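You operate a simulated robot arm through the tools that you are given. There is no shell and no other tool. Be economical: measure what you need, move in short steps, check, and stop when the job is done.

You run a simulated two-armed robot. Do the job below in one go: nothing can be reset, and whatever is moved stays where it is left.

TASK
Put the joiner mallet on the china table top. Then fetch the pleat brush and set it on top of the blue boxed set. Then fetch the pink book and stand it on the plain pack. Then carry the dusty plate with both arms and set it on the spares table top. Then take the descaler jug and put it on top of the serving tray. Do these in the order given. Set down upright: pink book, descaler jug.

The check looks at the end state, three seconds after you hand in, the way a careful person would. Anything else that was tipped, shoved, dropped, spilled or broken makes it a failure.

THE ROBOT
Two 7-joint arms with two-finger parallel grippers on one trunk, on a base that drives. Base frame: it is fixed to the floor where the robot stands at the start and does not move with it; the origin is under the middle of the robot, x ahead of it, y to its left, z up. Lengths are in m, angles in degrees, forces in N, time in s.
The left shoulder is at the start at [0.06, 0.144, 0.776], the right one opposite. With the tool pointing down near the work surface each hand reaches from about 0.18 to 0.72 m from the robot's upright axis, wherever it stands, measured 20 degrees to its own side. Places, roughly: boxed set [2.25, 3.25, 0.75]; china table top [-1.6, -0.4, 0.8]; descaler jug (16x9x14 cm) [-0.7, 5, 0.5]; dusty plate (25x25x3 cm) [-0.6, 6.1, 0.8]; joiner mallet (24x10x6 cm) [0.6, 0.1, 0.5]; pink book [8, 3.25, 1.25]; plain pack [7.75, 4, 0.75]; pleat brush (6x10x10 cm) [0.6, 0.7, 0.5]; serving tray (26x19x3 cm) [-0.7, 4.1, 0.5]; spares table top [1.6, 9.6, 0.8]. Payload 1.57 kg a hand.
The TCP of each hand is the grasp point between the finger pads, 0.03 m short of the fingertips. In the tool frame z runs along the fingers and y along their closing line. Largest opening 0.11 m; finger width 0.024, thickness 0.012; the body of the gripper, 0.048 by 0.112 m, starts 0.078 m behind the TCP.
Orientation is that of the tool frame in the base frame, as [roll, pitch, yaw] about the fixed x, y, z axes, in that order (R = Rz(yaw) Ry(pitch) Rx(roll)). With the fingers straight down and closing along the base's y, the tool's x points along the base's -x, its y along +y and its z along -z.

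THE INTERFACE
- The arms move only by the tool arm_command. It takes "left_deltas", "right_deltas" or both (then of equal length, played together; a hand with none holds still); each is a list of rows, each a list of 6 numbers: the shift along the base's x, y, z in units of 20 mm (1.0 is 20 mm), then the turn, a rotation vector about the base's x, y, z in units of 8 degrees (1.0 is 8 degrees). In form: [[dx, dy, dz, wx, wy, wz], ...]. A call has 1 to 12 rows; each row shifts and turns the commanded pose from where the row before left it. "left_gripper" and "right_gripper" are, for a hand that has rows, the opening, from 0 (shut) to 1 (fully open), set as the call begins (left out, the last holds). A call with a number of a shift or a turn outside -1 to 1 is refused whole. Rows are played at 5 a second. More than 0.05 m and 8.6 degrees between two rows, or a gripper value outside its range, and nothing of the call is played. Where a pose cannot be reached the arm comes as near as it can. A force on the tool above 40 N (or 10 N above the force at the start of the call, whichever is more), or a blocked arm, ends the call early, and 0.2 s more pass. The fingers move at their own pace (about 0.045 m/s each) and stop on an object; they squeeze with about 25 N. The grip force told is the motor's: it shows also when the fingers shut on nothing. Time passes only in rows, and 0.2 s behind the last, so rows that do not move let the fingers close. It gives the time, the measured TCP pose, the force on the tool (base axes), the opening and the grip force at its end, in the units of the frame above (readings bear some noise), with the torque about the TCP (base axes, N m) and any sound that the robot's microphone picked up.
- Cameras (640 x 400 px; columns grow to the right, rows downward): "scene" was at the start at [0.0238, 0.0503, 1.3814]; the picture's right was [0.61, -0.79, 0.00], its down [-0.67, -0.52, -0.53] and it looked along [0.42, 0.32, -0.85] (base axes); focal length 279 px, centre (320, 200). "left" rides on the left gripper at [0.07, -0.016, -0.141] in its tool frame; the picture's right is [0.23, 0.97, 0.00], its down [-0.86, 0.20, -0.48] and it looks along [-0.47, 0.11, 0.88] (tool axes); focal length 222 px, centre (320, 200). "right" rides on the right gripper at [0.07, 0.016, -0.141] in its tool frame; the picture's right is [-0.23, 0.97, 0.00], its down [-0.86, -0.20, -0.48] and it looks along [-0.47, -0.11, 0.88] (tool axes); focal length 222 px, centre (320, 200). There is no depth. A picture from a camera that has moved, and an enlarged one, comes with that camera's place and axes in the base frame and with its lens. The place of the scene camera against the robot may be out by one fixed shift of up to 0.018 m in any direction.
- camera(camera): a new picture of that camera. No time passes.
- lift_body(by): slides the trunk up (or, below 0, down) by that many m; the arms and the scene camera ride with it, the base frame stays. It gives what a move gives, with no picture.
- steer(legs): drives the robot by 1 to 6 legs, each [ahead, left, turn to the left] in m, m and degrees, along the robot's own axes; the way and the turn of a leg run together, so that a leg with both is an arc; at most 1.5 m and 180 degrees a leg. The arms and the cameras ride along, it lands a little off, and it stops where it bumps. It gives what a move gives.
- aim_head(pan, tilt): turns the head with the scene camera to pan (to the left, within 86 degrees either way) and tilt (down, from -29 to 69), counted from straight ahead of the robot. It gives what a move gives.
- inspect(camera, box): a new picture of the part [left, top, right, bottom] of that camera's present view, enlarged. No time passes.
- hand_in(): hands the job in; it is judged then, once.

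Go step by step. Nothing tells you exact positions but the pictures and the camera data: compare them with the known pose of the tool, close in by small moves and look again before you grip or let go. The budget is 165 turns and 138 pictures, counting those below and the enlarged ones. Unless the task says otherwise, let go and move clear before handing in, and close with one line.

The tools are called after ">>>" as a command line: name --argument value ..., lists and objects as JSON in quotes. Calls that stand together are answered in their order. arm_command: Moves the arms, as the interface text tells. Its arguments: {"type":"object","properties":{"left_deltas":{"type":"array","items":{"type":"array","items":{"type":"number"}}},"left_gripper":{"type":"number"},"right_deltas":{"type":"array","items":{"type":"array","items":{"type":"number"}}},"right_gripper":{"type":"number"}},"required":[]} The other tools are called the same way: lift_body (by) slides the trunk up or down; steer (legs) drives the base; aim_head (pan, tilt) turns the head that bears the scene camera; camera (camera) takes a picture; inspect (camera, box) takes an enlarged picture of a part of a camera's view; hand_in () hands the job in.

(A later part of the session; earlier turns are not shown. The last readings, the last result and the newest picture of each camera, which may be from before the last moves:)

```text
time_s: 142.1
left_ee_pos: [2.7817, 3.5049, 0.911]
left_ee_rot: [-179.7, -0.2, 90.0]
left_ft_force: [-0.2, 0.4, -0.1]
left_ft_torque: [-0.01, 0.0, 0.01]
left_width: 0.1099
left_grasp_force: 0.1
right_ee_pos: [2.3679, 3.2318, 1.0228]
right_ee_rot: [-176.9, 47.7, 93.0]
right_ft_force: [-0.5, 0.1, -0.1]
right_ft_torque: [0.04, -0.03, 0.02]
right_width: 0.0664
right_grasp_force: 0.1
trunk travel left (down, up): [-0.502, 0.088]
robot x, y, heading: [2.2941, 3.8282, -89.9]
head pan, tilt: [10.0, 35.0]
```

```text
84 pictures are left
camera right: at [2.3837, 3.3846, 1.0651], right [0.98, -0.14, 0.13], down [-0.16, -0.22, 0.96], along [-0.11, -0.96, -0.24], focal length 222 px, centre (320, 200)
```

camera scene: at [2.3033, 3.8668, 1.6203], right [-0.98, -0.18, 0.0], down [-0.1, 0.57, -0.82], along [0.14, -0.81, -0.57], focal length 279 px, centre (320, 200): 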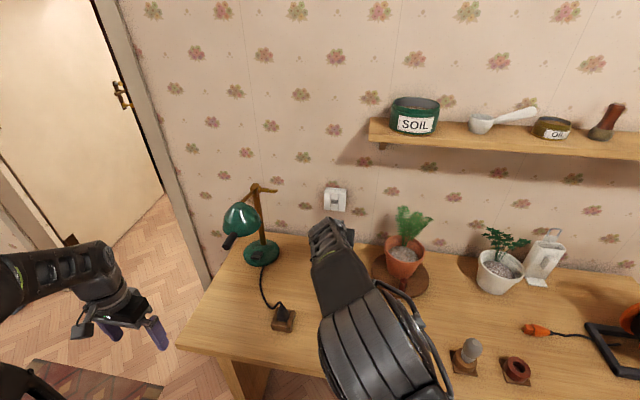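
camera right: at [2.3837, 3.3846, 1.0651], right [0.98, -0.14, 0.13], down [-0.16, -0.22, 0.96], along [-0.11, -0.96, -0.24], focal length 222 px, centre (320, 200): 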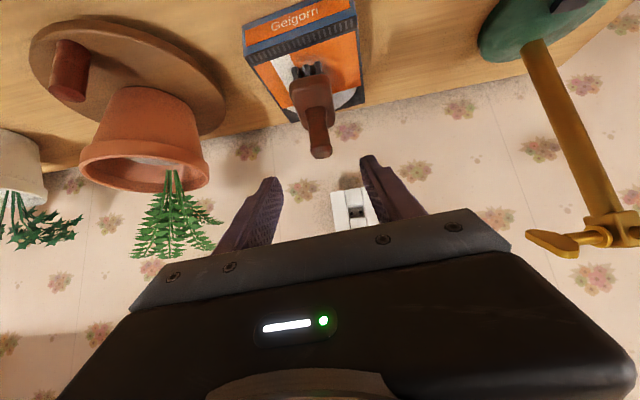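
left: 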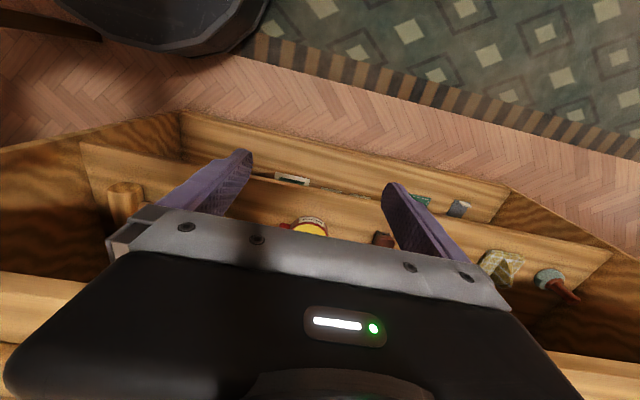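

Brush stands on the boxed set. I back off and turn left toward +x to find the pink book near (8, 3.25).

>>> steer --legs '[[-0.55, 0, 0], [0, 0, 90]]'

>>> aim_head --pan 0 --tilt 14

>>> camera --camera "scene"

```text
time_s: 149.1
left_ee_pos: [2.6196, 4.8565, 0.9119]
left_ee_rot: [-179.7, -0.2, 179.3]
left_ft_force: [0.3, -0.4, -0.3]
left_ft_torque: [0.0, -0.03, -0.02]
left_width: 0.1102
left_grasp_force: 0.0
right_ee_pos: [2.8879, 4.4395, 1.0224]
right_ee_rot: [-177.0, 47.7, -177.8]
right_ft_force: [-0.3, 0.0, -0.6]
right_ft_torque: [0.01, -0.01, -0.04]
right_width: 0.0661
right_grasp_force: 0.0
trunk travel left (down, up): [-0.502, 0.088]
robot x, y, heading: [2.2918, 4.3683, -0.4]
head pan, tilt: [10.0, 35.0]
```

```text
time_s: 149.9
left_ee_pos: [2.6195, 4.8564, 0.9112]
left_ee_rot: [-179.6, -0.2, 179.3]
left_ft_force: [0.9, 0.3, -0.5]
left_ft_torque: [0.01, 0.02, 0.01]
left_width: 0.11
left_grasp_force: 0.1
right_ee_pos: [2.8878, 4.4388, 1.0217]
right_ee_rot: [-177.0, 47.7, -177.8]
right_ft_force: [0.1, 0.5, -1.0]
right_ft_torque: [0.0, 0.01, -0.04]
right_width: 0.066
right_grasp_force: 0.1
trunk travel left (down, up): [-0.502, 0.088]
robot x, y, heading: [2.2929, 4.3686, -0.8]
head pan, tilt: [0.0, 14.0]
```

```text
83 pictures are left
camera scene: at [2.3537, 4.3783, 1.5739], right [-0.01, -1.0, 0.0], down [-0.24, 0.0, -0.97], along [0.97, -0.01, -0.24], focal length 279 px, centre (320, 200)
```

scene: 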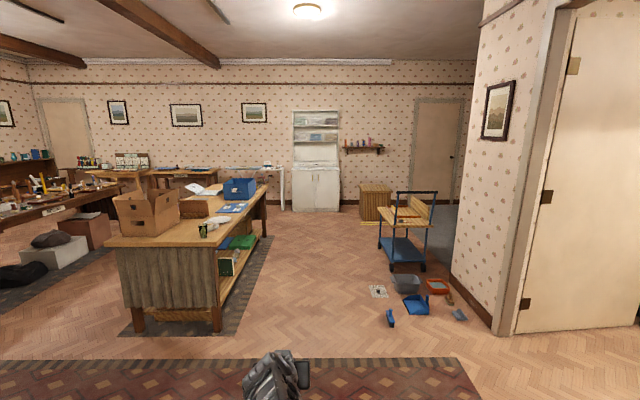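

The white hutch (plain pack) and the little wall shelf (pink book) are at the far end. The aisle at y≈4.4 is clear of the floor clutter; I drive 4 m ahead.

>>> steer --legs '[[0, 0.04, 0.8], [1.4, 0, 0], [1.4, 0, 0], [1.2, 0, 0]]'

>>> camera --camera "scene"

```text
time_s: 170.0
left_ee_pos: [6.7011, 4.9142, 0.9121]
left_ee_rot: [-179.7, -0.3, -179.7]
left_ft_force: [0.4, 0.3, 0.9]
left_ft_torque: [0.01, -0.03, -0.01]
left_width: 0.1101
left_grasp_force: 0.0
right_ee_pos: [6.9759, 4.5018, 1.0233]
right_ee_rot: [-177.0, 47.7, -176.8]
right_ft_force: [0.2, -0.2, -0.4]
right_ft_torque: [-0.01, 0.01, -0.01]
right_width: 0.066
right_grasp_force: 0.1
trunk travel left (down, up): [-0.502, 0.088]
robot x, y, heading: [6.3836, 4.4197, 0.5]
head pan, tilt: [0.0, 14.0]
```

```text
82 pictures are left
camera scene: at [6.4435, 4.4312, 1.574], right [0.01, -1.0, 0.0], down [-0.24, 0.0, -0.97], along [0.97, 0.01, -0.24], focal length 279 px, centre (320, 200)
```

scene: 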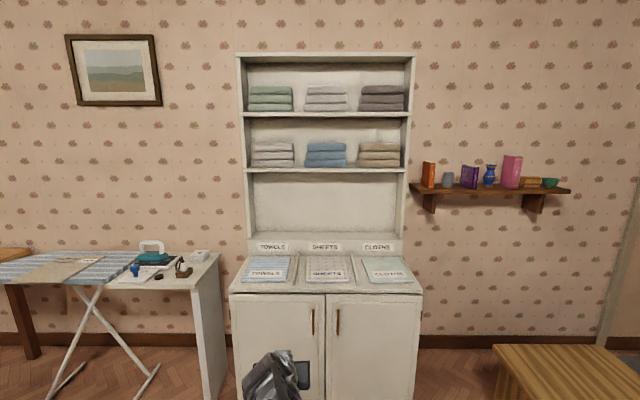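

>>> inspect --camera "scene" --box '[230, 235, 430, 300]'

>>> inspect --camera "scene" --box '[400, 130, 590, 230]'

```text
3.20 times, centred on (330, 268) of scene
camera zoom: at [6.4435, 4.4312, 1.574], right [0.01, -1.0, 0.0], down [-0.24, 0.0, -0.97], along [0.97, 0.01, -0.24], focal length 894 px, centre (288, -16)
```

zoom: 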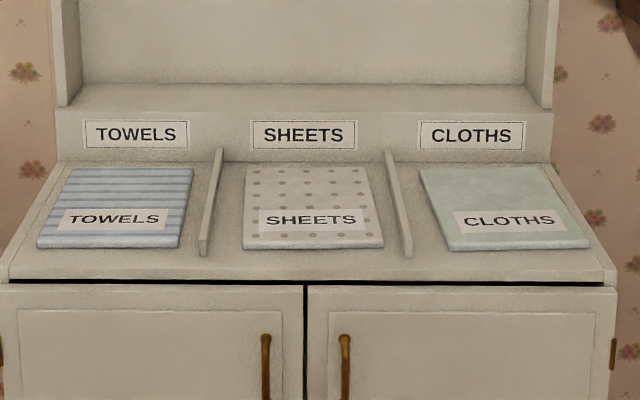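

```text
3.37 times, centred on (495, 180) of scene
camera zoom: at [6.4435, 4.4312, 1.574], right [0.01, -1.0, 0.0], down [-0.24, 0.0, -0.97], along [0.97, 0.01, -0.24], focal length 940 px, centre (-270, 267)
```

zoom: 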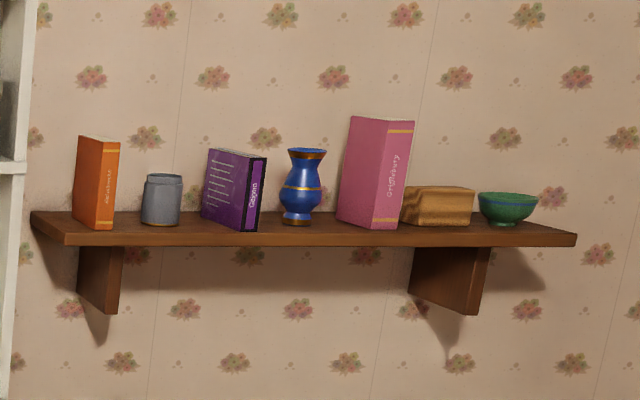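

The plain pack is the plain green CLOTHS pack; the pink book stands on the wall shelf between a vase and a wooden box. I move nearer in front of the shelf with the trunk up and look again.

>>> steer --legs '[[0, -0.6, -0.5], [0.35, 0, 0]]'

>>> lift_body --by 0.088

>>> aim_head --pan -20 --tilt 18

>>> camera --camera "scene"

```text
time_s: 175.3
left_ee_pos: [7.0513, 4.3232, 0.9107]
left_ee_rot: [-179.7, -0.3, -178.6]
left_ft_force: [0.2, -1.0, 0.1]
left_ft_torque: [0.0, 0.02, -0.01]
left_width: 0.1101
left_grasp_force: 0.1
right_ee_pos: [7.3337, 3.9181, 1.0222]
right_ee_rot: [-177.1, 47.6, -175.7]
right_ft_force: [1.1, 0.1, 0.0]
right_ft_torque: [-0.03, -0.01, -0.03]
right_width: 0.0658
right_grasp_force: 0.1
trunk travel left (down, up): [-0.502, 0.088]
robot x, y, heading: [6.7381, 3.8244, 1.6]
head pan, tilt: [0.0, 14.0]
```

```text
time_s: 176.5
left_ee_pos: [7.0504, 4.3238, 0.9988]
left_ee_rot: [-179.7, -0.2, -178.7]
left_ft_force: [0.3, -0.3, 0.5]
left_ft_torque: [-0.01, -0.01, -0.01]
left_width: 0.1102
left_grasp_force: 0.0
right_ee_pos: [7.3336, 3.9179, 1.1102]
right_ee_rot: [-176.9, 47.7, -175.6]
right_ft_force: [-0.1, 0.3, -0.7]
right_ft_torque: [0.01, 0.02, 0.02]
right_width: 0.0658
right_grasp_force: 0.0
trunk travel left (down, up): [-0.59, 0.0]
robot x, y, heading: [6.7364, 3.8271, 1.6]
head pan, tilt: [0.0, 14.0]
```

```text
time_s: 177.4
left_ee_pos: [7.0511, 4.3253, 0.9995]
left_ee_rot: [-179.7, -0.2, -178.6]
left_ft_force: [0.5, 0.9, -0.5]
left_ft_torque: [-0.01, -0.01, 0.01]
left_width: 0.1105
left_grasp_force: 0.1
right_ee_pos: [7.3336, 3.918, 1.111]
right_ee_rot: [-177.0, 47.7, -175.7]
right_ft_force: [0.4, -0.2, 0.0]
right_ft_torque: [-0.02, -0.02, 0.01]
right_width: 0.0661
right_grasp_force: 0.1
trunk travel left (down, up): [-0.59, 0.0]
robot x, y, heading: [6.738, 3.8247, 1.4]
head pan, tilt: [-20.0, 18.0]
```

```text
79 pictures are left
camera scene: at [6.7977, 3.805, 1.6555], right [-0.32, -0.95, 0.0], down [-0.29, 0.1, -0.95], along [0.9, -0.3, -0.31], focal length 279 px, centre (320, 200)
```

scene: 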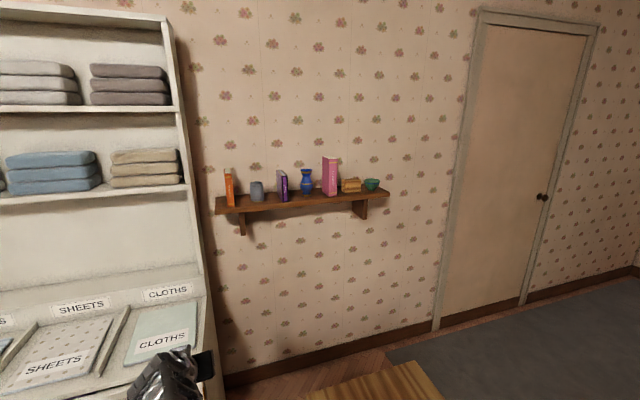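

>>> inspect --camera "scene" --box '[270, 140, 390, 215]'

```text
5.33 times, centred on (330, 178) of scene
camera zoom: at [6.7977, 3.805, 1.6555], right [-0.32, -0.95, 0.0], down [-0.29, 0.1, -0.95], along [0.9, -0.3, -0.31], focal length 1489 px, centre (267, 320)
```

zoom: 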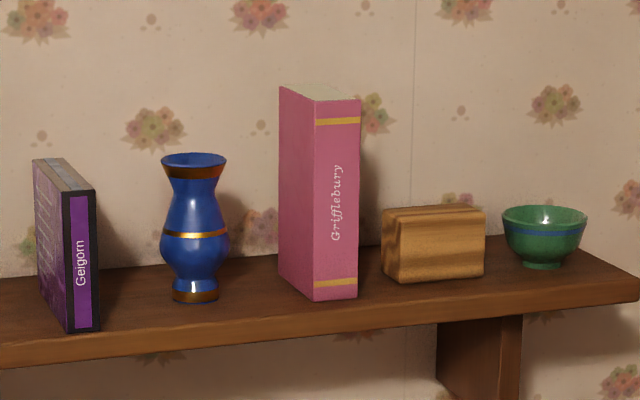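

The book (≈5×9×18 cm) stands at x 8.015–8.10, y 3.31–3.355, z 1.25–1.43, with 7 cm and 4 cm gaps beside it. I raise the right hand toward that height and level it more, moving it to the robot's right.

>>> arm_command --right_deltas '[[0, -1, 1, 0.25, 0, -0.26], [0, -1, 1, 0, -0.7, 0], [0, -1, 1, 0, -0.7, 0], [0, -1, 1, 0, -0.7, 0], [0, -1, 1, 0, -0.65, 0], [0, -1, 1, 0, 0, 0], [0, -1, 1, 0, 0, 0], [0, -1, 1, 0, 0, 0], [0, -1, 1, 0, 0, 0], [0, -1, 1, 0, 0, 0], [0, -1, 1, 0, 0, 0], [0, -1, 1, 0, 0, 0]]' --right_gripper 0.8

>>> arm_command --right_deltas '[[0, -1, 1, 0, 0, 0], [0, -1, 0.5, 0, 0, 0], [0, -1, 0, 0, 0, 0], [0, -1, 0, 0, 0, 0]]'

>>> camera --camera "right"

```text
time_s: 180.0
left_ee_pos: [7.0509, 4.3235, 0.9987]
left_ee_rot: [-179.7, -0.2, -178.6]
left_ft_force: [0.6, -0.8, -0.3]
left_ft_torque: [-0.01, -0.02, -0.02]
left_width: 0.1099
left_grasp_force: 0.1
right_ee_pos: [7.3333, 3.6782, 1.3494]
right_ee_rot: [-179.9, 69.8, -179.8]
right_ft_force: [-0.6, -0.4, 0.4]
right_ft_torque: [0.0, -0.02, 0.05]
right_width: 0.0878
right_grasp_force: 0.0
trunk travel left (down, up): [-0.59, 0.0]
robot x, y, heading: [6.7386, 3.8226, 1.7]
head pan, tilt: [-20.0, 18.0]
```

```text
time_s: 181.0
left_ee_pos: [7.0513, 4.3231, 0.999]
left_ee_rot: [-179.7, -0.2, -178.6]
left_ft_force: [-0.3, -0.4, -0.5]
left_ft_torque: [-0.02, 0.01, 0.03]
left_width: 0.1101
left_grasp_force: 0.0
right_ee_pos: [7.3335, 3.5969, 1.3805]
right_ee_rot: [-179.8, 69.9, -180.0]
right_ft_force: [0.5, -0.1, -0.1]
right_ft_torque: [0.02, 0.0, 0.02]
right_width: 0.088
right_grasp_force: 0.0
trunk travel left (down, up): [-0.59, 0.0]
robot x, y, heading: [6.7359, 3.8284, 1.6]
head pan, tilt: [-20.0, 18.0]
```

```text
77 pictures are left
camera right: at [7.177, 3.6141, 1.3631], right [0.08, 0.97, 0.21], down [-0.15, -0.2, 0.97], along [0.98, -0.11, 0.13], focal length 222 px, centre (320, 200)
```

right: 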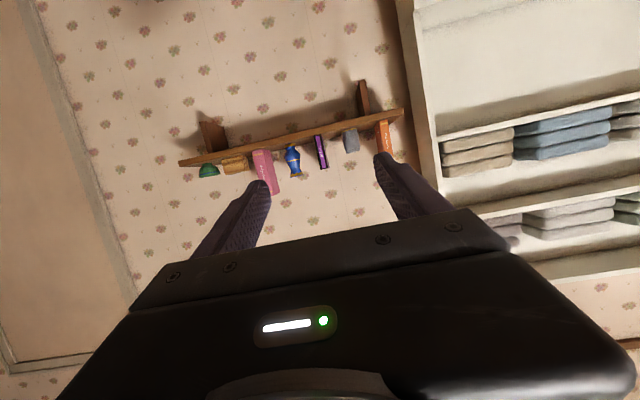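

A crate on the floor blocks the spot straight in front of the shelf, so the right arm can't reach from the left. I'll go round to the crate's right side and use the left arm; first I retract the right hand and raise and level the left one.

>>> arm_command --right_deltas '[[-1, 0, -1, 0, 0.3, 0], [-1, 0, -1, 0, 0.3, 0], [-1, 0, -1, 0, 0.3, 0], [-1, 0, -1, 0, 0.3, 0], [-1, 0, -1, 0, 0.3, 0], [-1, 0, -1, 0, 0.3, 0], [-1, 0, -1, 0, 0.3, 0], [-1, 0, -1, 0, 0.3, 0], [-1, 0, -1, 0, 0.3, 0], [-1, 0, -1, 0, 0.3, 0], [-1, 0, -1, 0, 0, 0], [-1, 0, -1, 0, 0, 0]]' --left_deltas '[[0, 0, 1, 0, 0, 0], [0, 0, 1, 0, 0, 0], [0, 0, 1, 0, -0.5, 0], [0, 0, 1, 0, -1, 0], [0, 0, 1, 0, -1, 0], [0, 0, 1, 0, -1, 0], [0, 0, 1, 0, -1, 0], [0, 0, 1, 0, -1, 0], [0, 0, 1, 0, -1, 0], [0, 0, 1, 0, -1, 0], [0, 0, 1, 0, -1, 0], [0, 0, 1, 0, -1, 0]]'

>>> aim_head --pan -50 --tilt 35

>>> camera --camera "scene"

```text
time_s: 183.6
left_ee_pos: [7.0484, 4.3241, 1.239]
left_ee_rot: [-173.9, 75.8, -173.8]
left_ft_force: [-0.3, -0.1, -0.2]
left_ft_torque: [-0.01, 0.0, 0.0]
left_width: 0.11
left_grasp_force: 0.0
right_ee_pos: [7.1288, 3.5962, 1.1741]
right_ee_rot: [-180.0, 45.7, -180.0]
right_ft_force: [0.2, -1.1, 0.2]
right_ft_torque: [-0.03, 0.0, -0.02]
right_width: 0.088
right_grasp_force: 0.0
right hand out of reach, approached as far as the arm can: row 11, 12
trunk travel left (down, up): [-0.59, 0.0]
robot x, y, heading: [6.7373, 3.8278, 1.7]
head pan, tilt: [-20.0, 18.0]
```

```text
time_s: 184.5
left_ee_pos: [7.0492, 4.3221, 1.2395]
left_ee_rot: [-174.1, 75.6, -174.1]
left_ft_force: [0.1, -0.4, -0.2]
left_ft_torque: [0.0, 0.01, 0.01]
left_width: 0.1101
left_grasp_force: 0.1
right_ee_pos: [7.1297, 3.5949, 1.1748]
right_ee_rot: [-180.0, 45.7, -180.0]
right_ft_force: [-0.3, -0.4, -0.1]
right_ft_torque: [-0.02, 0.03, -0.03]
right_width: 0.088
right_grasp_force: 0.0
trunk travel left (down, up): [-0.59, 0.0]
robot x, y, heading: [6.7392, 3.8244, 1.5]
head pan, tilt: [-50.0, 35.0]
```

```text
76 pictures are left
camera scene: at [6.7675, 3.7685, 1.6284], right [-0.75, -0.66, 0.0], down [-0.38, 0.43, -0.82], along [0.54, -0.61, -0.57], focal length 279 px, centre (320, 200)
```

scene: 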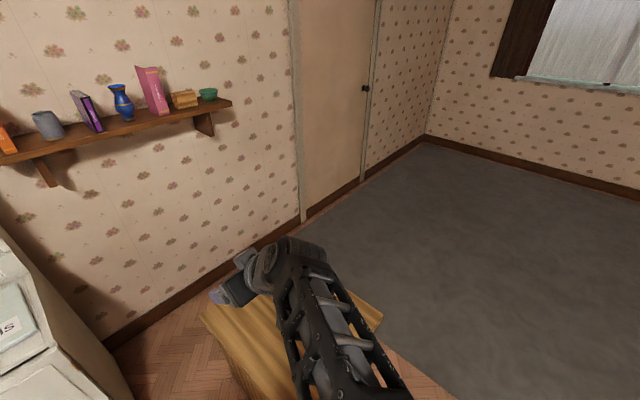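

Floor to the crate's right is clear (crate about x 7.0–7.6, y 3.08–3.58). I drive around it.

>>> steer --legs '[[-0.16, 0, -1.5], [0, -1.1, 0], [0.7, 0, 0]]'

>>> aim_head --pan 35 --tilt 28

>>> camera --camera "scene"

```text
time_s: 194.6
left_ee_pos: [7.6087, 3.2412, 1.2406]
left_ee_rot: [-174.1, 75.6, -175.0]
left_ft_force: [0.7, 0.7, -0.4]
left_ft_torque: [-0.02, 0.0, -0.04]
left_width: 0.1099
left_grasp_force: 0.2
right_ee_pos: [7.6791, 2.5129, 1.1762]
right_ee_rot: [-180.0, 45.6, 179.2]
right_ft_force: [0.2, 0.4, 0.5]
right_ft_torque: [0.0, -0.01, 0.01]
right_width: 0.0882
right_grasp_force: 0.1
trunk travel left (down, up): [-0.59, 0.0]
robot x, y, heading: [7.2905, 2.7477, 0.4]
head pan, tilt: [-50.0, 35.0]
```

```text
time_s: 196.1
left_ee_pos: [7.61, 3.2416, 1.239]
left_ee_rot: [-174.1, 75.7, -175.0]
left_ft_force: [-0.4, -0.8, -0.3]
left_ft_torque: [0.01, -0.04, 0.0]
left_width: 0.1099
left_grasp_force: 0.0
right_ee_pos: [7.6777, 2.5119, 1.1743]
right_ee_rot: [-180.0, 45.7, 179.1]
right_ft_force: [-0.8, -0.2, -0.4]
right_ft_torque: [0.01, -0.01, 0.0]
right_width: 0.0881
right_grasp_force: 0.1
trunk travel left (down, up): [-0.59, 0.0]
robot x, y, heading: [7.2915, 2.7497, 0.5]
head pan, tilt: [35.0, 28.0]
```

```text
75 pictures are left
camera scene: at [7.335, 2.8104, 1.6393], right [0.58, -0.81, 0.0], down [-0.38, -0.27, -0.88], along [0.72, 0.52, -0.47], focal length 279 px, centre (320, 200)
```

scene: 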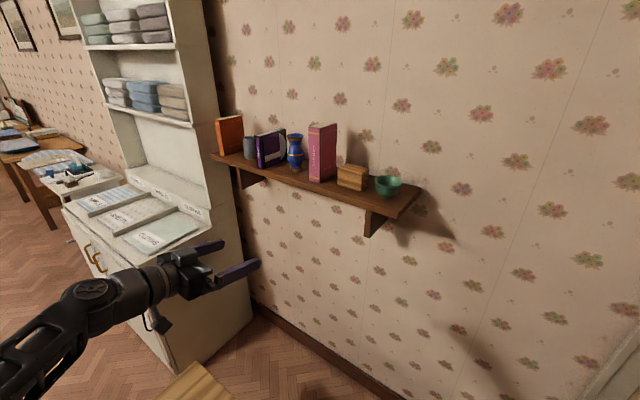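

Clear view of the book. The left hand is already well aligned; I raise it above shelf height and move it over to the book's y.

>>> arm_command --left_deltas '[[0, 0.6, 1, 0, 0, 0], [0, 0.6, 1, 0, 0, 0], [0, 0.6, 1, 0, 0, 0], [0, 0.6, 1, 0, 0, 0], [0, 0.6, 1, 0, 0, 0], [0, 0.6, 1, 0, 0, 0], [0, 0.7, 0.5, 0, 0, 0]]' --left_gripper 0.85

>>> steer --legs '[[0.2, 0, 0]]'

>>> camera --camera "left"

>>> camera --camera "scene"

```text
time_s: 197.7
left_ee_pos: [7.6093, 3.3273, 1.3683]
left_ee_rot: [-174.0, 75.7, -174.8]
left_ft_force: [-0.9, 0.3, -0.3]
left_ft_torque: [-0.02, -0.01, 0.03]
left_width: 0.0937
left_grasp_force: 0.0
right_ee_pos: [7.678, 2.5121, 1.1761]
right_ee_rot: [-179.9, 45.6, 179.2]
right_ft_force: [-0.4, 0.3, -0.3]
right_ft_torque: [-0.02, 0.04, -0.04]
right_width: 0.0879
right_grasp_force: 0.0
trunk travel left (down, up): [-0.59, 0.0]
robot x, y, heading: [7.2956, 2.7492, 0.7]
head pan, tilt: [35.0, 28.0]
```

```text
time_s: 199.3
left_ee_pos: [7.8116, 3.328, 1.3663]
left_ee_rot: [-174.2, 75.6, -175.2]
left_ft_force: [0.5, 1.3, 0.3]
left_ft_torque: [0.0, 0.0, -0.02]
left_width: 0.0936
left_grasp_force: 0.0
right_ee_pos: [7.8771, 2.5147, 1.1739]
right_ee_rot: [179.9, 45.6, 179.0]
right_ft_force: [0.2, -0.3, -0.1]
right_ft_torque: [0.04, 0.03, 0.02]
right_width: 0.0879
right_grasp_force: 0.0
trunk travel left (down, up): [-0.59, 0.0]
robot x, y, heading: [7.4933, 2.7509, 0.7]
head pan, tilt: [35.0, 28.0]
```

```text
74 pictures are left
camera left: at [7.6567, 3.3136, 1.3356], right [-0.04, 0.97, -0.24], down [-0.25, 0.23, 0.94], along [0.97, 0.1, 0.23], focal length 222 px, centre (320, 200)
```

left: 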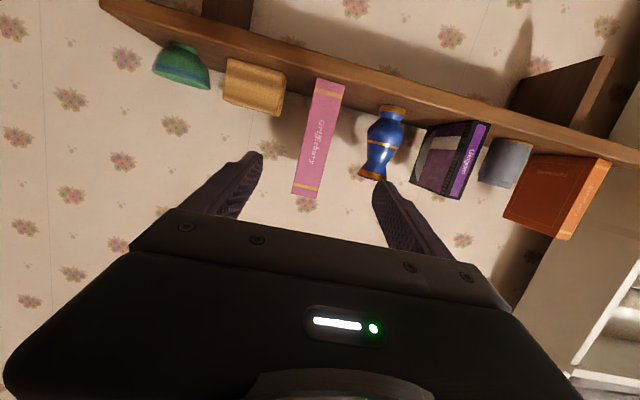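

```text
73 pictures are left
camera scene: at [7.5361, 2.8127, 1.6393], right [0.58, -0.81, 0.0], down [-0.38, -0.27, -0.88], along [0.72, 0.51, -0.47], focal length 279 px, centre (320, 200)
```

scene: 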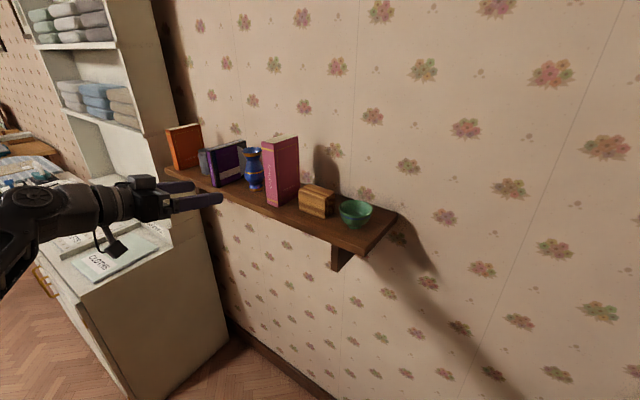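

The book's centre is y≈3.322 and my left hand is at 3.328 — good. I fold the right hand down out of the wall's way while the left reaches ahead 12 cm.

>>> arm_command --left_deltas '[[1, 0, 0, 0, 0, 0], [1, -0.1, 0, 0, 0, 0], [1, -0.1, 0, 0, 0, 0], [1, 0, 0, 0, 0, 0], [1, 0, 0, 0, 0, 0], [0.5, 0, 0, 0, 0, 0]]' --right_deltas '[[-0.5, 0, 0, 0, 0.9, 0], [-0.7, 0, -0.3, 0, 0.9, 0], [-0.7, 0, -0.3, 0, 0.9, 0], [-0.7, 0, -0.3, 0, 0.9, 0], [-0.7, 0, -0.3, 0, 0.9, 0], [-0.7, 0, -0.3, 0, 0.9, 0]]'

>>> camera --camera "left"

```text
time_s: 200.1
left_ee_pos: [7.86, 3.3234, 1.3679]
left_ee_rot: [-174.1, 75.7, -175.0]
left_ft_force: [-0.2, 0.4, -0.3]
left_ft_torque: [0.0, -0.01, 0.03]
left_width: 0.0936
left_grasp_force: 0.0
right_ee_pos: [7.8466, 2.5593, 1.1776]
right_ee_rot: [177.9, 30.8, -172.9]
right_ft_force: [0.1, 0.6, 0.2]
right_ft_torque: [0.01, -0.01, -0.01]
right_width: 0.0878
right_grasp_force: 0.1
trunk travel left (down, up): [-0.59, 0.0]
robot x, y, heading: [7.4939, 2.7505, 0.5]
head pan, tilt: [35.0, 28.0]
stopped in row 3 (right hand): the arm was blocked; the commanded pose is now the measured one
```

```text
72 pictures are left
camera left: at [7.7047, 3.3099, 1.3367], right [-0.04, 0.97, -0.24], down [-0.25, 0.23, 0.94], along [0.97, 0.1, 0.23], focal length 222 px, centre (320, 200)
```

left: 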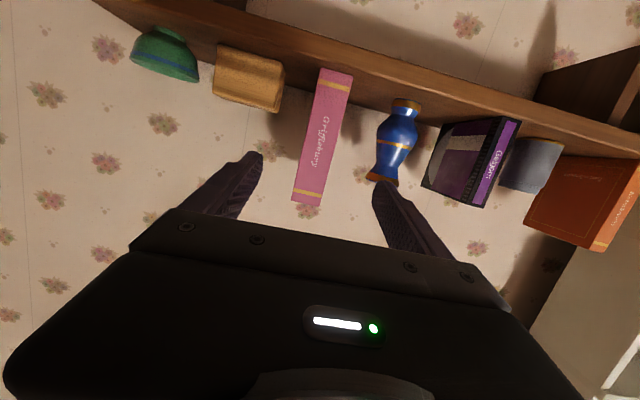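

>>> arm_command --left_deltas '[[1, 0, 0, 0, 0, 0], [1, 0, 0, 0, 0, 0], [1, 0, 0, 0, 0, 0], [1, 0, 0, 0, 0, 0]]'

>>> camera --camera "left"

```text
time_s: 201.1
left_ee_pos: [7.9407, 3.3241, 1.3717]
left_ee_rot: [-174.0, 75.6, -175.0]
left_ft_force: [0.3, -0.5, 0.8]
left_ft_torque: [-0.01, -0.04, 0.02]
left_width: 0.0933
left_grasp_force: 0.0
right_ee_pos: [7.8471, 2.5584, 1.1789]
right_ee_rot: [177.8, 30.8, -173.0]
right_ft_force: [0.1, -0.9, 0.5]
right_ft_torque: [0.0, -0.01, 0.0]
right_width: 0.088
right_grasp_force: 0.1
trunk travel left (down, up): [-0.59, 0.0]
robot x, y, heading: [7.4927, 2.7554, 0.4]
head pan, tilt: [35.0, 28.0]
```

```text
71 pictures are left
camera left: at [7.7851, 3.3096, 1.3387], right [-0.04, 0.97, -0.25], down [-0.25, 0.23, 0.94], along [0.97, 0.1, 0.23], focal length 222 px, centre (320, 200)
```

left: 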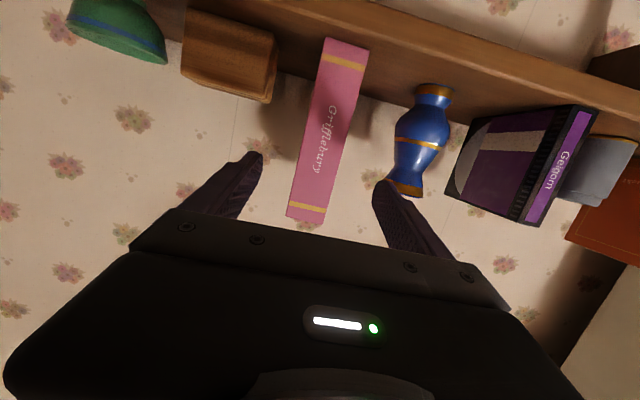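

Lined up, with 2.6 cm to the vase. I drive the last 10 cm in.

>>> steer --legs '[[0.1, -0.002, -0.3]]'

>>> camera --camera "left"

>>> camera --camera "scene"

```text
time_s: 202.2
left_ee_pos: [8.0424, 3.3202, 1.3696]
left_ee_rot: [-174.2, 75.6, -175.3]
left_ft_force: [1.0, 0.3, -0.2]
left_ft_torque: [0.03, -0.01, -0.02]
left_width: 0.0932
left_grasp_force: 0.1
right_ee_pos: [7.9454, 2.5561, 1.1773]
right_ee_rot: [177.8, 30.8, -173.1]
right_ft_force: [0.9, -0.1, -0.6]
right_ft_torque: [-0.03, -0.01, 0.01]
right_width: 0.0879
right_grasp_force: 0.1
trunk travel left (down, up): [-0.59, 0.0]
robot x, y, heading: [7.5918, 2.749, 0.2]
head pan, tilt: [35.0, 28.0]
```

```text
70 pictures are left
camera left: at [7.8868, 3.3074, 1.3384], right [-0.04, 0.97, -0.24], down [-0.25, 0.23, 0.94], along [0.97, 0.1, 0.23], focal length 222 px, centre (320, 200)
```

left: 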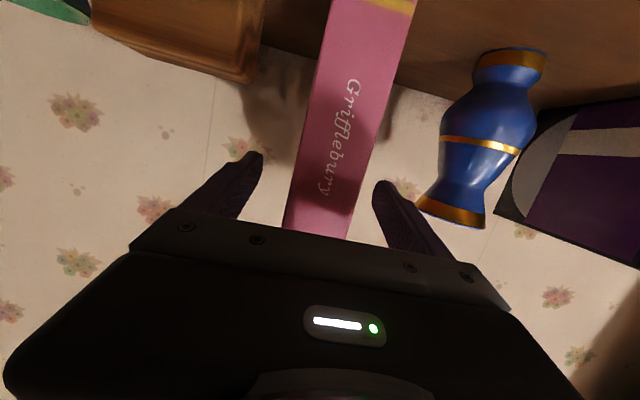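

```text
69 pictures are left
camera scene: at [7.6351, 2.8113, 1.6393], right [0.58, -0.82, 0.0], down [-0.38, -0.27, -0.88], along [0.72, 0.51, -0.47], focal length 279 px, centre (320, 200)
```

scene: 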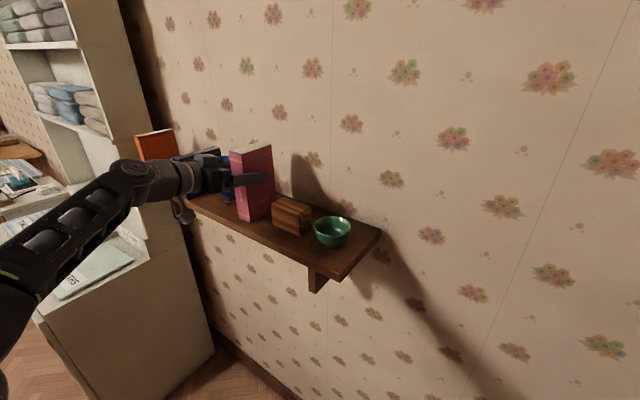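

The fingers straddle the book well; closing.

>>> arm_command --left_deltas '[[0, 0, 0, 0, 0, 0], [0, 0, 0, 0, 0, 0], [0, 0, 0, 0, 0, 0], [0, 0, 0, 0, 0, 0], [0, 0, 0, 0, 0, 0]]' --left_gripper 0

>>> arm_command --left_deltas '[[0, 0, 0.4, 0, 0, 0], [0, 0, 0.6, 0, 0, 0]]'

>>> camera --camera "scene"

>>> camera --camera "left"

```text
time_s: 203.4
left_ee_pos: [8.0398, 3.3207, 1.3714]
left_ee_rot: [-174.2, 75.7, -175.4]
left_ft_force: [0.2, 2.8, 0.5]
left_ft_torque: [0.39, -0.06, 0.1]
left_width: 0.0453
left_grasp_force: 24.6
right_ee_pos: [7.9446, 2.5555, 1.1795]
right_ee_rot: [177.8, 30.8, -173.3]
right_ft_force: [-1.0, -0.8, 0.3]
right_ft_torque: [0.02, 0.02, 0.0]
right_width: 0.088
right_grasp_force: 0.1
trunk travel left (down, up): [-0.59, 0.0]
robot x, y, heading: [7.5944, 2.7517, 0.5]
head pan, tilt: [35.0, 28.0]
```

```text
time_s: 204.0
left_ee_pos: [8.0412, 3.3221, 1.3903]
left_ee_rot: [-174.1, 75.6, -175.3]
left_ft_force: [-0.3, 0.4, -5.9]
left_ft_torque: [-0.03, 0.2, 0.01]
left_width: 0.0448
left_grasp_force: 25.0
right_ee_pos: [7.9442, 2.5561, 1.1801]
right_ee_rot: [177.8, 30.8, -173.1]
right_ft_force: [0.9, 0.1, 0.6]
right_ft_torque: [0.01, -0.01, 0.0]
right_width: 0.0879
right_grasp_force: 0.1
trunk travel left (down, up): [-0.59, 0.0]
robot x, y, heading: [7.5902, 2.7538, 0.6]
head pan, tilt: [35.0, 28.0]
```

```text
68 pictures are left
camera scene: at [7.6338, 2.8116, 1.6392], right [0.58, -0.82, 0.0], down [-0.38, -0.27, -0.88], along [0.72, 0.51, -0.47], focal length 279 px, centre (320, 200)
```

scene: 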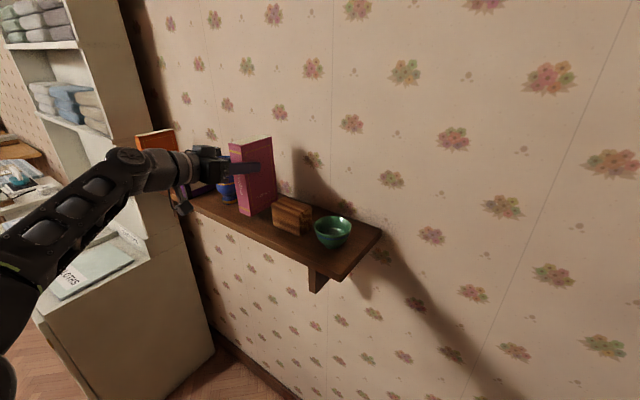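

```text
67 pictures are left
camera left: at [7.8859, 3.3077, 1.3591], right [-0.04, 0.97, -0.24], down [-0.25, 0.23, 0.94], along [0.97, 0.1, 0.23], focal length 222 px, centre (320, 200)
```

left: 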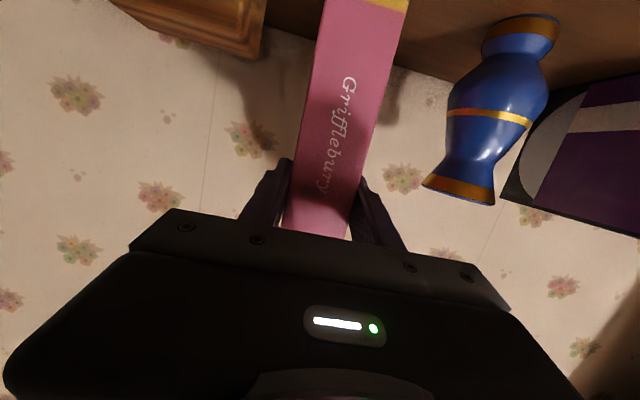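

Book is held (about 0.6 kg), upright. I raise a bit more, back straight out and go round the crate to stand in front of the hutch.

>>> arm_command --left_deltas '[[0, 0, 1, 0, 0, 0]]'

>>> steer --legs '[[-0.95, 0, -0.5], [0, 1.22, 0]]'

>>> aim_head --pan 5 --tilt 30

>>> camera --camera "scene"

```text
time_s: 204.4
left_ee_pos: [8.0397, 3.3204, 1.4104]
left_ee_rot: [-174.2, 75.6, -175.5]
left_ft_force: [0.5, -0.2, -5.6]
left_ft_torque: [0.03, 0.2, 0.06]
left_width: 0.045
left_grasp_force: 25.2
right_ee_pos: [7.9441, 2.5562, 1.1788]
right_ee_rot: [177.8, 30.8, -173.3]
right_ft_force: [-0.3, -0.4, -0.5]
right_ft_torque: [0.02, 0.01, 0.02]
right_width: 0.0879
right_grasp_force: 0.0
trunk travel left (down, up): [-0.59, 0.0]
robot x, y, heading: [7.5891, 2.752, 0.4]
head pan, tilt: [35.0, 28.0]
```

```text
time_s: 215.1
left_ee_pos: [7.1279, 4.546, 1.4102]
left_ee_rot: [-173.9, 75.7, -176.3]
left_ft_force: [1.7, -0.3, -4.9]
left_ft_torque: [0.02, 0.18, -0.03]
left_width: 0.0449
left_grasp_force: 25.3
right_ee_pos: [7.0184, 3.7829, 1.178]
right_ee_rot: [177.8, 30.9, -174.3]
right_ft_force: [-0.7, 0.4, -0.4]
right_ft_torque: [-0.03, -0.03, 0.01]
right_width: 0.0882
right_grasp_force: 0.0
trunk travel left (down, up): [-0.59, 0.0]
robot x, y, heading: [6.6646, 3.9834, -0.8]
head pan, tilt: [35.0, 28.0]
```

```text
time_s: 216.1
left_ee_pos: [7.1278, 4.5464, 1.4102]
left_ee_rot: [-174.0, 75.5, -176.5]
left_ft_force: [0.7, -0.6, -5.3]
left_ft_torque: [0.03, 0.17, 0.01]
left_width: 0.045
left_grasp_force: 25.5
right_ee_pos: [7.0168, 3.7815, 1.1794]
right_ee_rot: [177.8, 30.7, -174.3]
right_ft_force: [0.1, -0.3, 0.8]
right_ft_torque: [0.0, 0.01, 0.01]
right_width: 0.0878
right_grasp_force: 0.0
trunk travel left (down, up): [-0.59, 0.0]
robot x, y, heading: [6.6685, 3.9831, -0.8]
head pan, tilt: [5.0, 30.0]
```

```text
66 pictures are left
camera scene: at [6.7263, 3.9995, 1.6361], right [0.07, -1.0, 0.0], down [-0.5, -0.04, -0.87], along [0.86, 0.06, -0.5], focal length 279 px, centre (320, 200)
```

scene: 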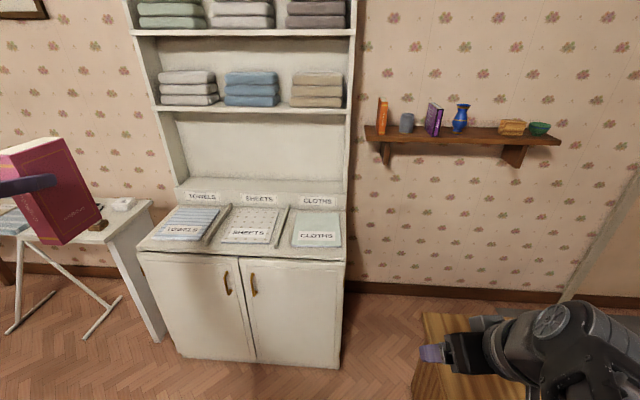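

The pack's top centre is about (7.81, 4.085, 0.855). I swing the book in front of the robot and down to about 15 cm above pack height before driving in.

>>> arm_command --left_deltas '[[0.4, -1, -0.5, 0, 0, 0], [0.4, -1, -0.5, 0, 0, 0], [0.4, -1, -0.5, 0, 0, 0], [0.4, -1, -0.5, 0, 0, 0], [0.4, -1, -0.5, 0, 0, 0], [0.4, -1, -0.5, 0, 0, 0], [0.4, -1, -0.5, 0, 0, 0], [0.4, -1, -0.5, 0, 0, 0], [0.4, -1, -0.5, 0, 0, 0], [0.4, -1, -0.5, 0, 0, 0], [0.4, -1, -0.5, 0, 0, 0], [0.4, -1, -0.5, 0, 0, 0]]'

>>> arm_command --left_deltas '[[0.2, -1, -0.7, 0, 0, 0], [0.2, -1, -0.7, 0, 0, 0], [0.2, -1, -0.7, 0, 0, 0], [0.2, -1, -0.7, 0, 0, 0], [0.2, -1, -0.7, 0, 0, 0], [0, -1, -0.7, 0, 0, 0], [0, -1, -0.7, 0, 0, 0], [0, -1, -0.5, 0, 0, 0], [0, -1, 0, 0, 0, 0], [0, -1, 0, 0, 0, 0]]'

>>> camera --camera "scene"

```text
time_s: 218.7
left_ee_pos: [7.2235, 4.3039, 1.288]
left_ee_rot: [-174.2, 75.6, -176.5]
left_ft_force: [1.0, -0.7, -5.1]
left_ft_torque: [0.01, 0.2, 0.06]
left_width: 0.0452
left_grasp_force: 24.6
right_ee_pos: [7.0179, 3.7812, 1.1776]
right_ee_rot: [177.7, 30.8, -174.3]
right_ft_force: [0.8, 0.2, -0.2]
right_ft_torque: [0.01, 0.01, 0.05]
right_width: 0.0881
right_grasp_force: 0.0
trunk travel left (down, up): [-0.59, 0.0]
robot x, y, heading: [6.6669, 3.9842, -0.8]
head pan, tilt: [5.0, 30.0]
```

```text
time_s: 220.9
left_ee_pos: [7.2449, 4.1028, 1.1829]
left_ee_rot: [-174.3, 75.8, -176.8]
left_ft_force: [0.4, -0.2, -5.3]
left_ft_torque: [0.0, 0.15, -0.06]
left_width: 0.045
left_grasp_force: 24.9
right_ee_pos: [7.0165, 3.782, 1.1778]
right_ee_rot: [177.8, 30.8, -174.3]
right_ft_force: [0.5, 0.0, -0.5]
right_ft_torque: [0.02, 0.04, 0.03]
right_width: 0.088
right_grasp_force: 0.0
trunk travel left (down, up): [-0.59, 0.0]
robot x, y, heading: [6.666, 3.9812, -0.8]
head pan, tilt: [5.0, 30.0]
```

```text
65 pictures are left
camera scene: at [6.7265, 3.9984, 1.6361], right [0.07, -1.0, 0.0], down [-0.5, -0.04, -0.87], along [0.86, 0.06, -0.5], focal length 279 px, centre (320, 200)
```

scene: 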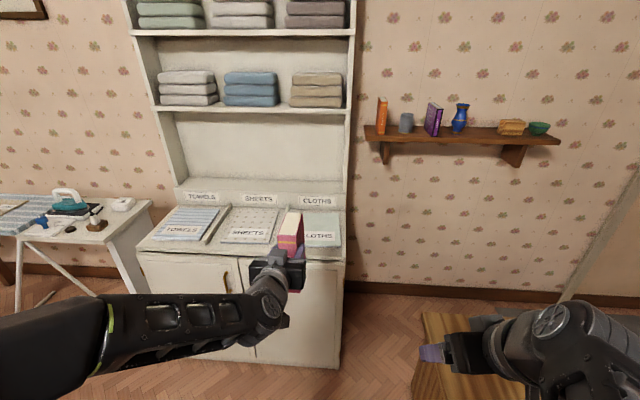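

>>> steer --legs '[[0.42, -0.01, 0.6]]'

>>> aim_head --pan 0 --tilt 48

>>> camera --camera "scene"

>>> camera --camera "left"

```text
time_s: 223.5
left_ee_pos: [7.6653, 4.0963, 1.1833]
left_ee_rot: [-174.2, 75.6, -176.0]
left_ft_force: [-0.2, 0.0, -4.9]
left_ft_torque: [-0.01, 0.15, -0.05]
left_width: 0.0449
left_grasp_force: 25.4
right_ee_pos: [7.4428, 3.7733, 1.1788]
right_ee_rot: [177.9, 30.8, -173.7]
right_ft_force: [1.1, -0.3, -0.5]
right_ft_torque: [-0.01, -0.02, 0.02]
right_width: 0.0882
right_grasp_force: 0.0
trunk travel left (down, up): [-0.59, 0.0]
robot x, y, heading: [7.0864, 3.9716, -0.2]
head pan, tilt: [5.0, 30.0]
```

```text
time_s: 224.3
left_ee_pos: [7.665, 4.0975, 1.1828]
left_ee_rot: [-174.1, 75.7, -175.9]
left_ft_force: [0.6, 0.2, -5.3]
left_ft_torque: [0.03, 0.17, 0.02]
left_width: 0.045
left_grasp_force: 25.6
right_ee_pos: [7.4402, 3.7738, 1.1783]
right_ee_rot: [177.8, 30.8, -173.7]
right_ft_force: [-0.1, -0.9, -0.1]
right_ft_torque: [-0.02, 0.0, 0.0]
right_width: 0.088
right_grasp_force: 0.1
trunk travel left (down, up): [-0.59, 0.0]
robot x, y, heading: [7.0873, 3.9724, -0.1]
head pan, tilt: [0.0, 48.0]
```

```text
64 pictures are left
camera scene: at [7.1366, 3.9782, 1.6094], right [0.0, -1.0, 0.0], down [-0.74, 0.0, -0.67], along [0.67, 0.0, -0.74], focal length 279 px, centre (320, 200)
```

scene: 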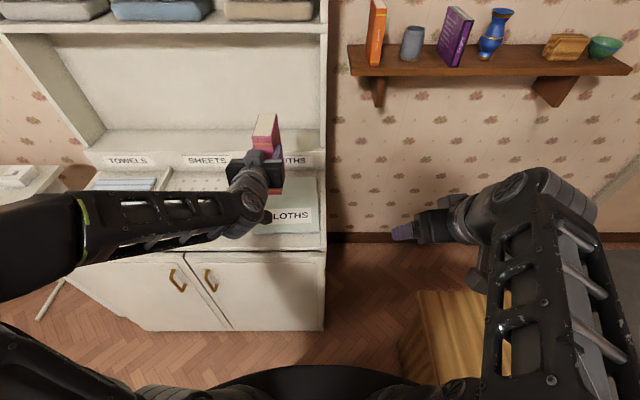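

```text
63 pictures are left
camera left: at [7.5101, 4.085, 1.1515], right [-0.03, 0.97, -0.24], down [-0.25, 0.23, 0.94], along [0.97, 0.09, 0.23], focal length 222 px, centre (320, 200)
```

left: 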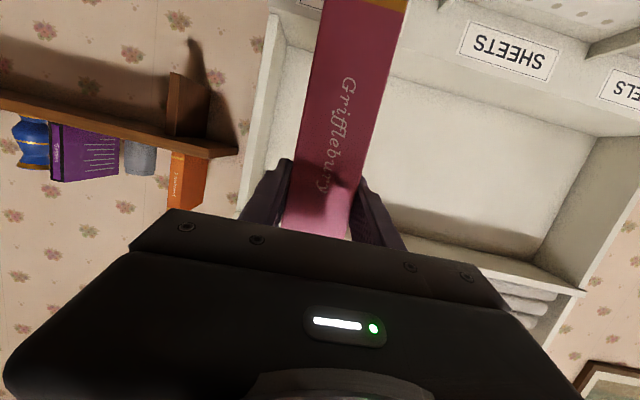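

>>> steer --legs '[[0.125, -0.01, 0]]'

>>> lift_body --by -0.17

>>> camera --camera "left"

>>> camera --camera "scene"

```text
time_s: 225.5
left_ee_pos: [7.7916, 4.0849, 1.1822]
left_ee_rot: [-174.2, 75.6, -176.2]
left_ft_force: [0.6, -0.2, -5.8]
left_ft_torque: [-0.01, 0.14, 0.0]
left_width: 0.0449
left_grasp_force: 25.3
right_ee_pos: [7.5664, 3.7613, 1.177]
right_ee_rot: [177.8, 30.6, -173.8]
right_ft_force: [0.1, 0.1, -0.1]
right_ft_torque: [0.0, 0.04, 0.0]
right_width: 0.0881
right_grasp_force: 0.1
trunk travel left (down, up): [-0.59, 0.0]
robot x, y, heading: [7.21, 3.958, 0.1]
head pan, tilt: [0.0, 48.0]
```

```text
time_s: 227.5
left_ee_pos: [7.7895, 4.086, 1.0151]
left_ee_rot: [-174.2, 75.6, -176.1]
left_ft_force: [0.2, -0.3, -4.8]
left_ft_torque: [0.02, 0.16, -0.01]
left_width: 0.045
left_grasp_force: 24.8
right_ee_pos: [7.5659, 3.7594, 1.0017]
right_ee_rot: [176.1, 29.4, -175.2]
right_ft_force: [0.0, 0.0, 0.2]
right_ft_torque: [0.0, 0.01, -0.01]
right_width: 0.0881
right_grasp_force: 0.1
trunk travel left (down, up): [-0.42, 0.17]
robot x, y, heading: [7.2132, 3.9573, 0.0]
head pan, tilt: [0.0, 48.0]
```

```text
62 pictures are left
camera left: at [7.6351, 4.0737, 0.9829], right [-0.03, 0.97, -0.24], down [-0.25, 0.23, 0.94], along [0.97, 0.09, 0.23], focal length 222 px, centre (320, 200)
```

left: 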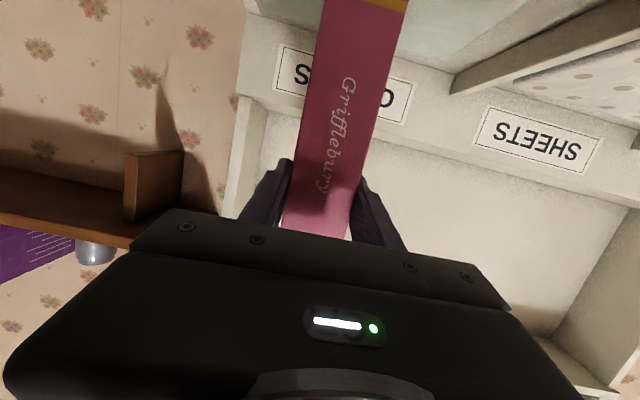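

```text
61 pictures are left
camera scene: at [7.2613, 3.9677, 1.4408], right [0.0, -1.0, 0.0], down [-0.74, 0.0, -0.67], along [0.67, 0.0, -0.74], focal length 279 px, centre (320, 200)
```

scene: 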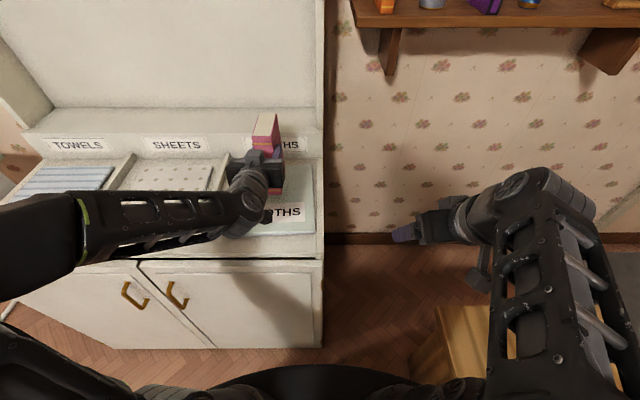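

>>> arm_command --left_deltas '[[0, 0, -0.5, 0, 0, 0], [0, 0, -0.5, 0, 0, 0], [0, 0, -0.3, 0, 0, 0]]'

>>> inspect --camera "scene" --box '[200, 100, 330, 240]'

```text
time_s: 228.3
left_ee_pos: [7.7907, 4.0857, 0.9879]
left_ee_rot: [-174.2, 75.8, -176.0]
left_ft_force: [-0.4, -1.2, 0.0]
left_ft_torque: [0.11, -0.08, -0.03]
left_width: 0.0447
left_grasp_force: 24.9
right_ee_pos: [7.5669, 3.7578, 1.0001]
right_ee_rot: [175.9, 29.4, -175.1]
right_ft_force: [1.0, 0.5, 1.1]
right_ft_torque: [0.02, -0.03, -0.02]
right_width: 0.088
right_grasp_force: 0.1
trunk travel left (down, up): [-0.42, 0.17]
robot x, y, heading: [7.211, 3.9592, -0.2]
head pan, tilt: [0.0, 48.0]
```

```text
2.86 times, centred on (265, 170) of scene
camera zoom: at [7.261, 3.9676, 1.4388], right [0.0, -1.0, 0.0], down [-0.74, 0.0, -0.67], along [0.67, 0.0, -0.74], focal length 798 px, centre (477, 286)
```

zoom: 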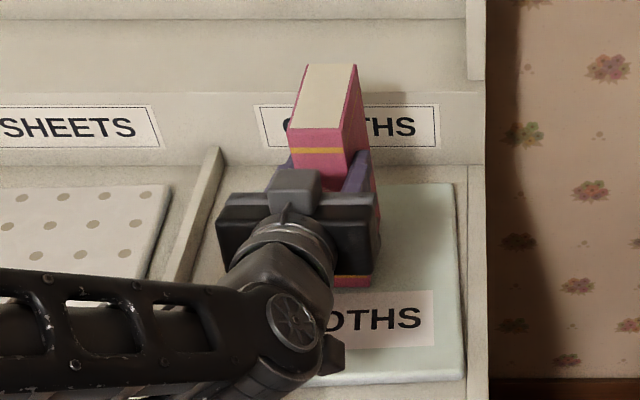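

The weight just came off the hand: the book is touching. I press 3 mm more and check the reaction.

>>> arm_command --left_deltas '[[0, 0, -0.15, 0, 0, 0], [0, 0, 0, 0, 0, 0]]'

>>> camera --camera "left"

```text
time_s: 228.9
left_ee_pos: [7.7894, 4.086, 0.9869]
left_ee_rot: [-174.3, 76.1, -176.0]
left_ft_force: [2.5, 0.5, 15.4]
left_ft_torque: [0.54, 0.19, -0.04]
left_width: 0.0447
left_grasp_force: 24.5
right_ee_pos: [7.5657, 3.7584, 1.0015]
right_ee_rot: [176.0, 29.6, -175.2]
right_ft_force: [-0.2, -1.3, -0.5]
right_ft_torque: [0.01, -0.03, -0.02]
right_width: 0.0879
right_grasp_force: 0.0
trunk travel left (down, up): [-0.42, 0.17]
robot x, y, heading: [7.213, 3.9611, -0.1]
head pan, tilt: [0.0, 48.0]
```

```text
59 pictures are left
camera left: at [7.6357, 4.0736, 0.9543], right [-0.03, 0.97, -0.24], down [-0.25, 0.23, 0.94], along [0.97, 0.09, 0.24], focal length 222 px, centre (320, 200)
```

left: 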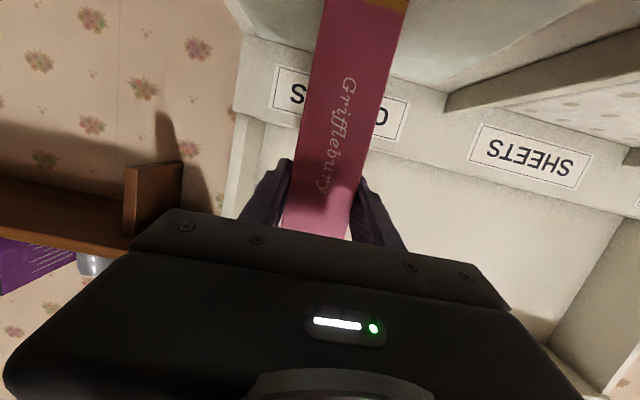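

Contact is flat and central. Relieve 2 mm, open, and withdraw straight back.

>>> arm_command --left_deltas '[[0, 0, 0.13, 0, 0, 0]]'

>>> arm_command --left_deltas '[[0, 0, 0, 0, 0, 0], [0, 0, 0, 0, 0, 0], [0, 0, 0, 0, 0, 0]]' --left_gripper 0.7

>>> camera --camera "left"

```text
time_s: 229.3
left_ee_pos: [7.7908, 4.0862, 0.9872]
left_ee_rot: [-174.1, 75.6, -176.1]
left_ft_force: [5.0, 1.3, 6.9]
left_ft_torque: [0.38, -0.77, -0.06]
left_width: 0.0448
left_grasp_force: 24.5
right_ee_pos: [7.5661, 3.7583, 1.0012]
right_ee_rot: [175.9, 29.4, -175.2]
right_ft_force: [-0.1, -0.5, 0.1]
right_ft_torque: [0.02, -0.01, 0.03]
right_width: 0.088
right_grasp_force: 0.0
trunk travel left (down, up): [-0.42, 0.17]
robot x, y, heading: [7.2137, 3.9628, -0.5]
head pan, tilt: [0.0, 48.0]
```

```text
time_s: 230.1
left_ee_pos: [7.7901, 4.0863, 0.9872]
left_ee_rot: [-174.2, 75.6, -176.1]
left_ft_force: [0.5, -0.2, 0.0]
left_ft_torque: [-0.02, 0.03, -0.01]
left_width: 0.0767
left_grasp_force: 0.0
right_ee_pos: [7.5668, 3.7584, 1.0008]
right_ee_rot: [175.9, 29.4, -175.2]
right_ft_force: [-0.3, -0.3, 0.3]
right_ft_torque: [-0.03, -0.01, 0.01]
right_width: 0.0881
right_grasp_force: 0.1
trunk travel left (down, up): [-0.42, 0.17]
robot x, y, heading: [7.2148, 3.9593, -0.2]
head pan, tilt: [0.0, 48.0]
```

```text
58 pictures are left
camera left: at [7.6352, 4.0739, 0.9555], right [-0.03, 0.97, -0.24], down [-0.24, 0.23, 0.94], along [0.97, 0.09, 0.23], focal length 222 px, centre (320, 200)
```

left: 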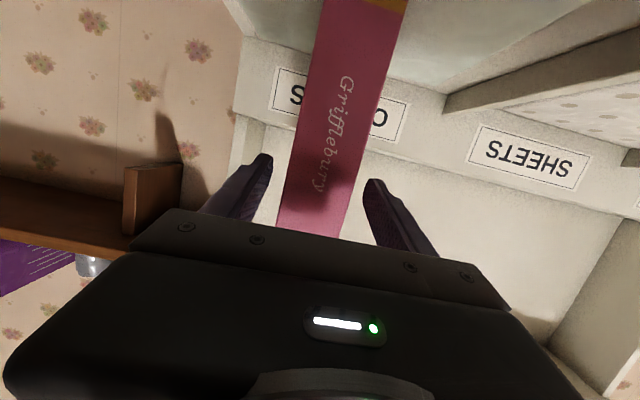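

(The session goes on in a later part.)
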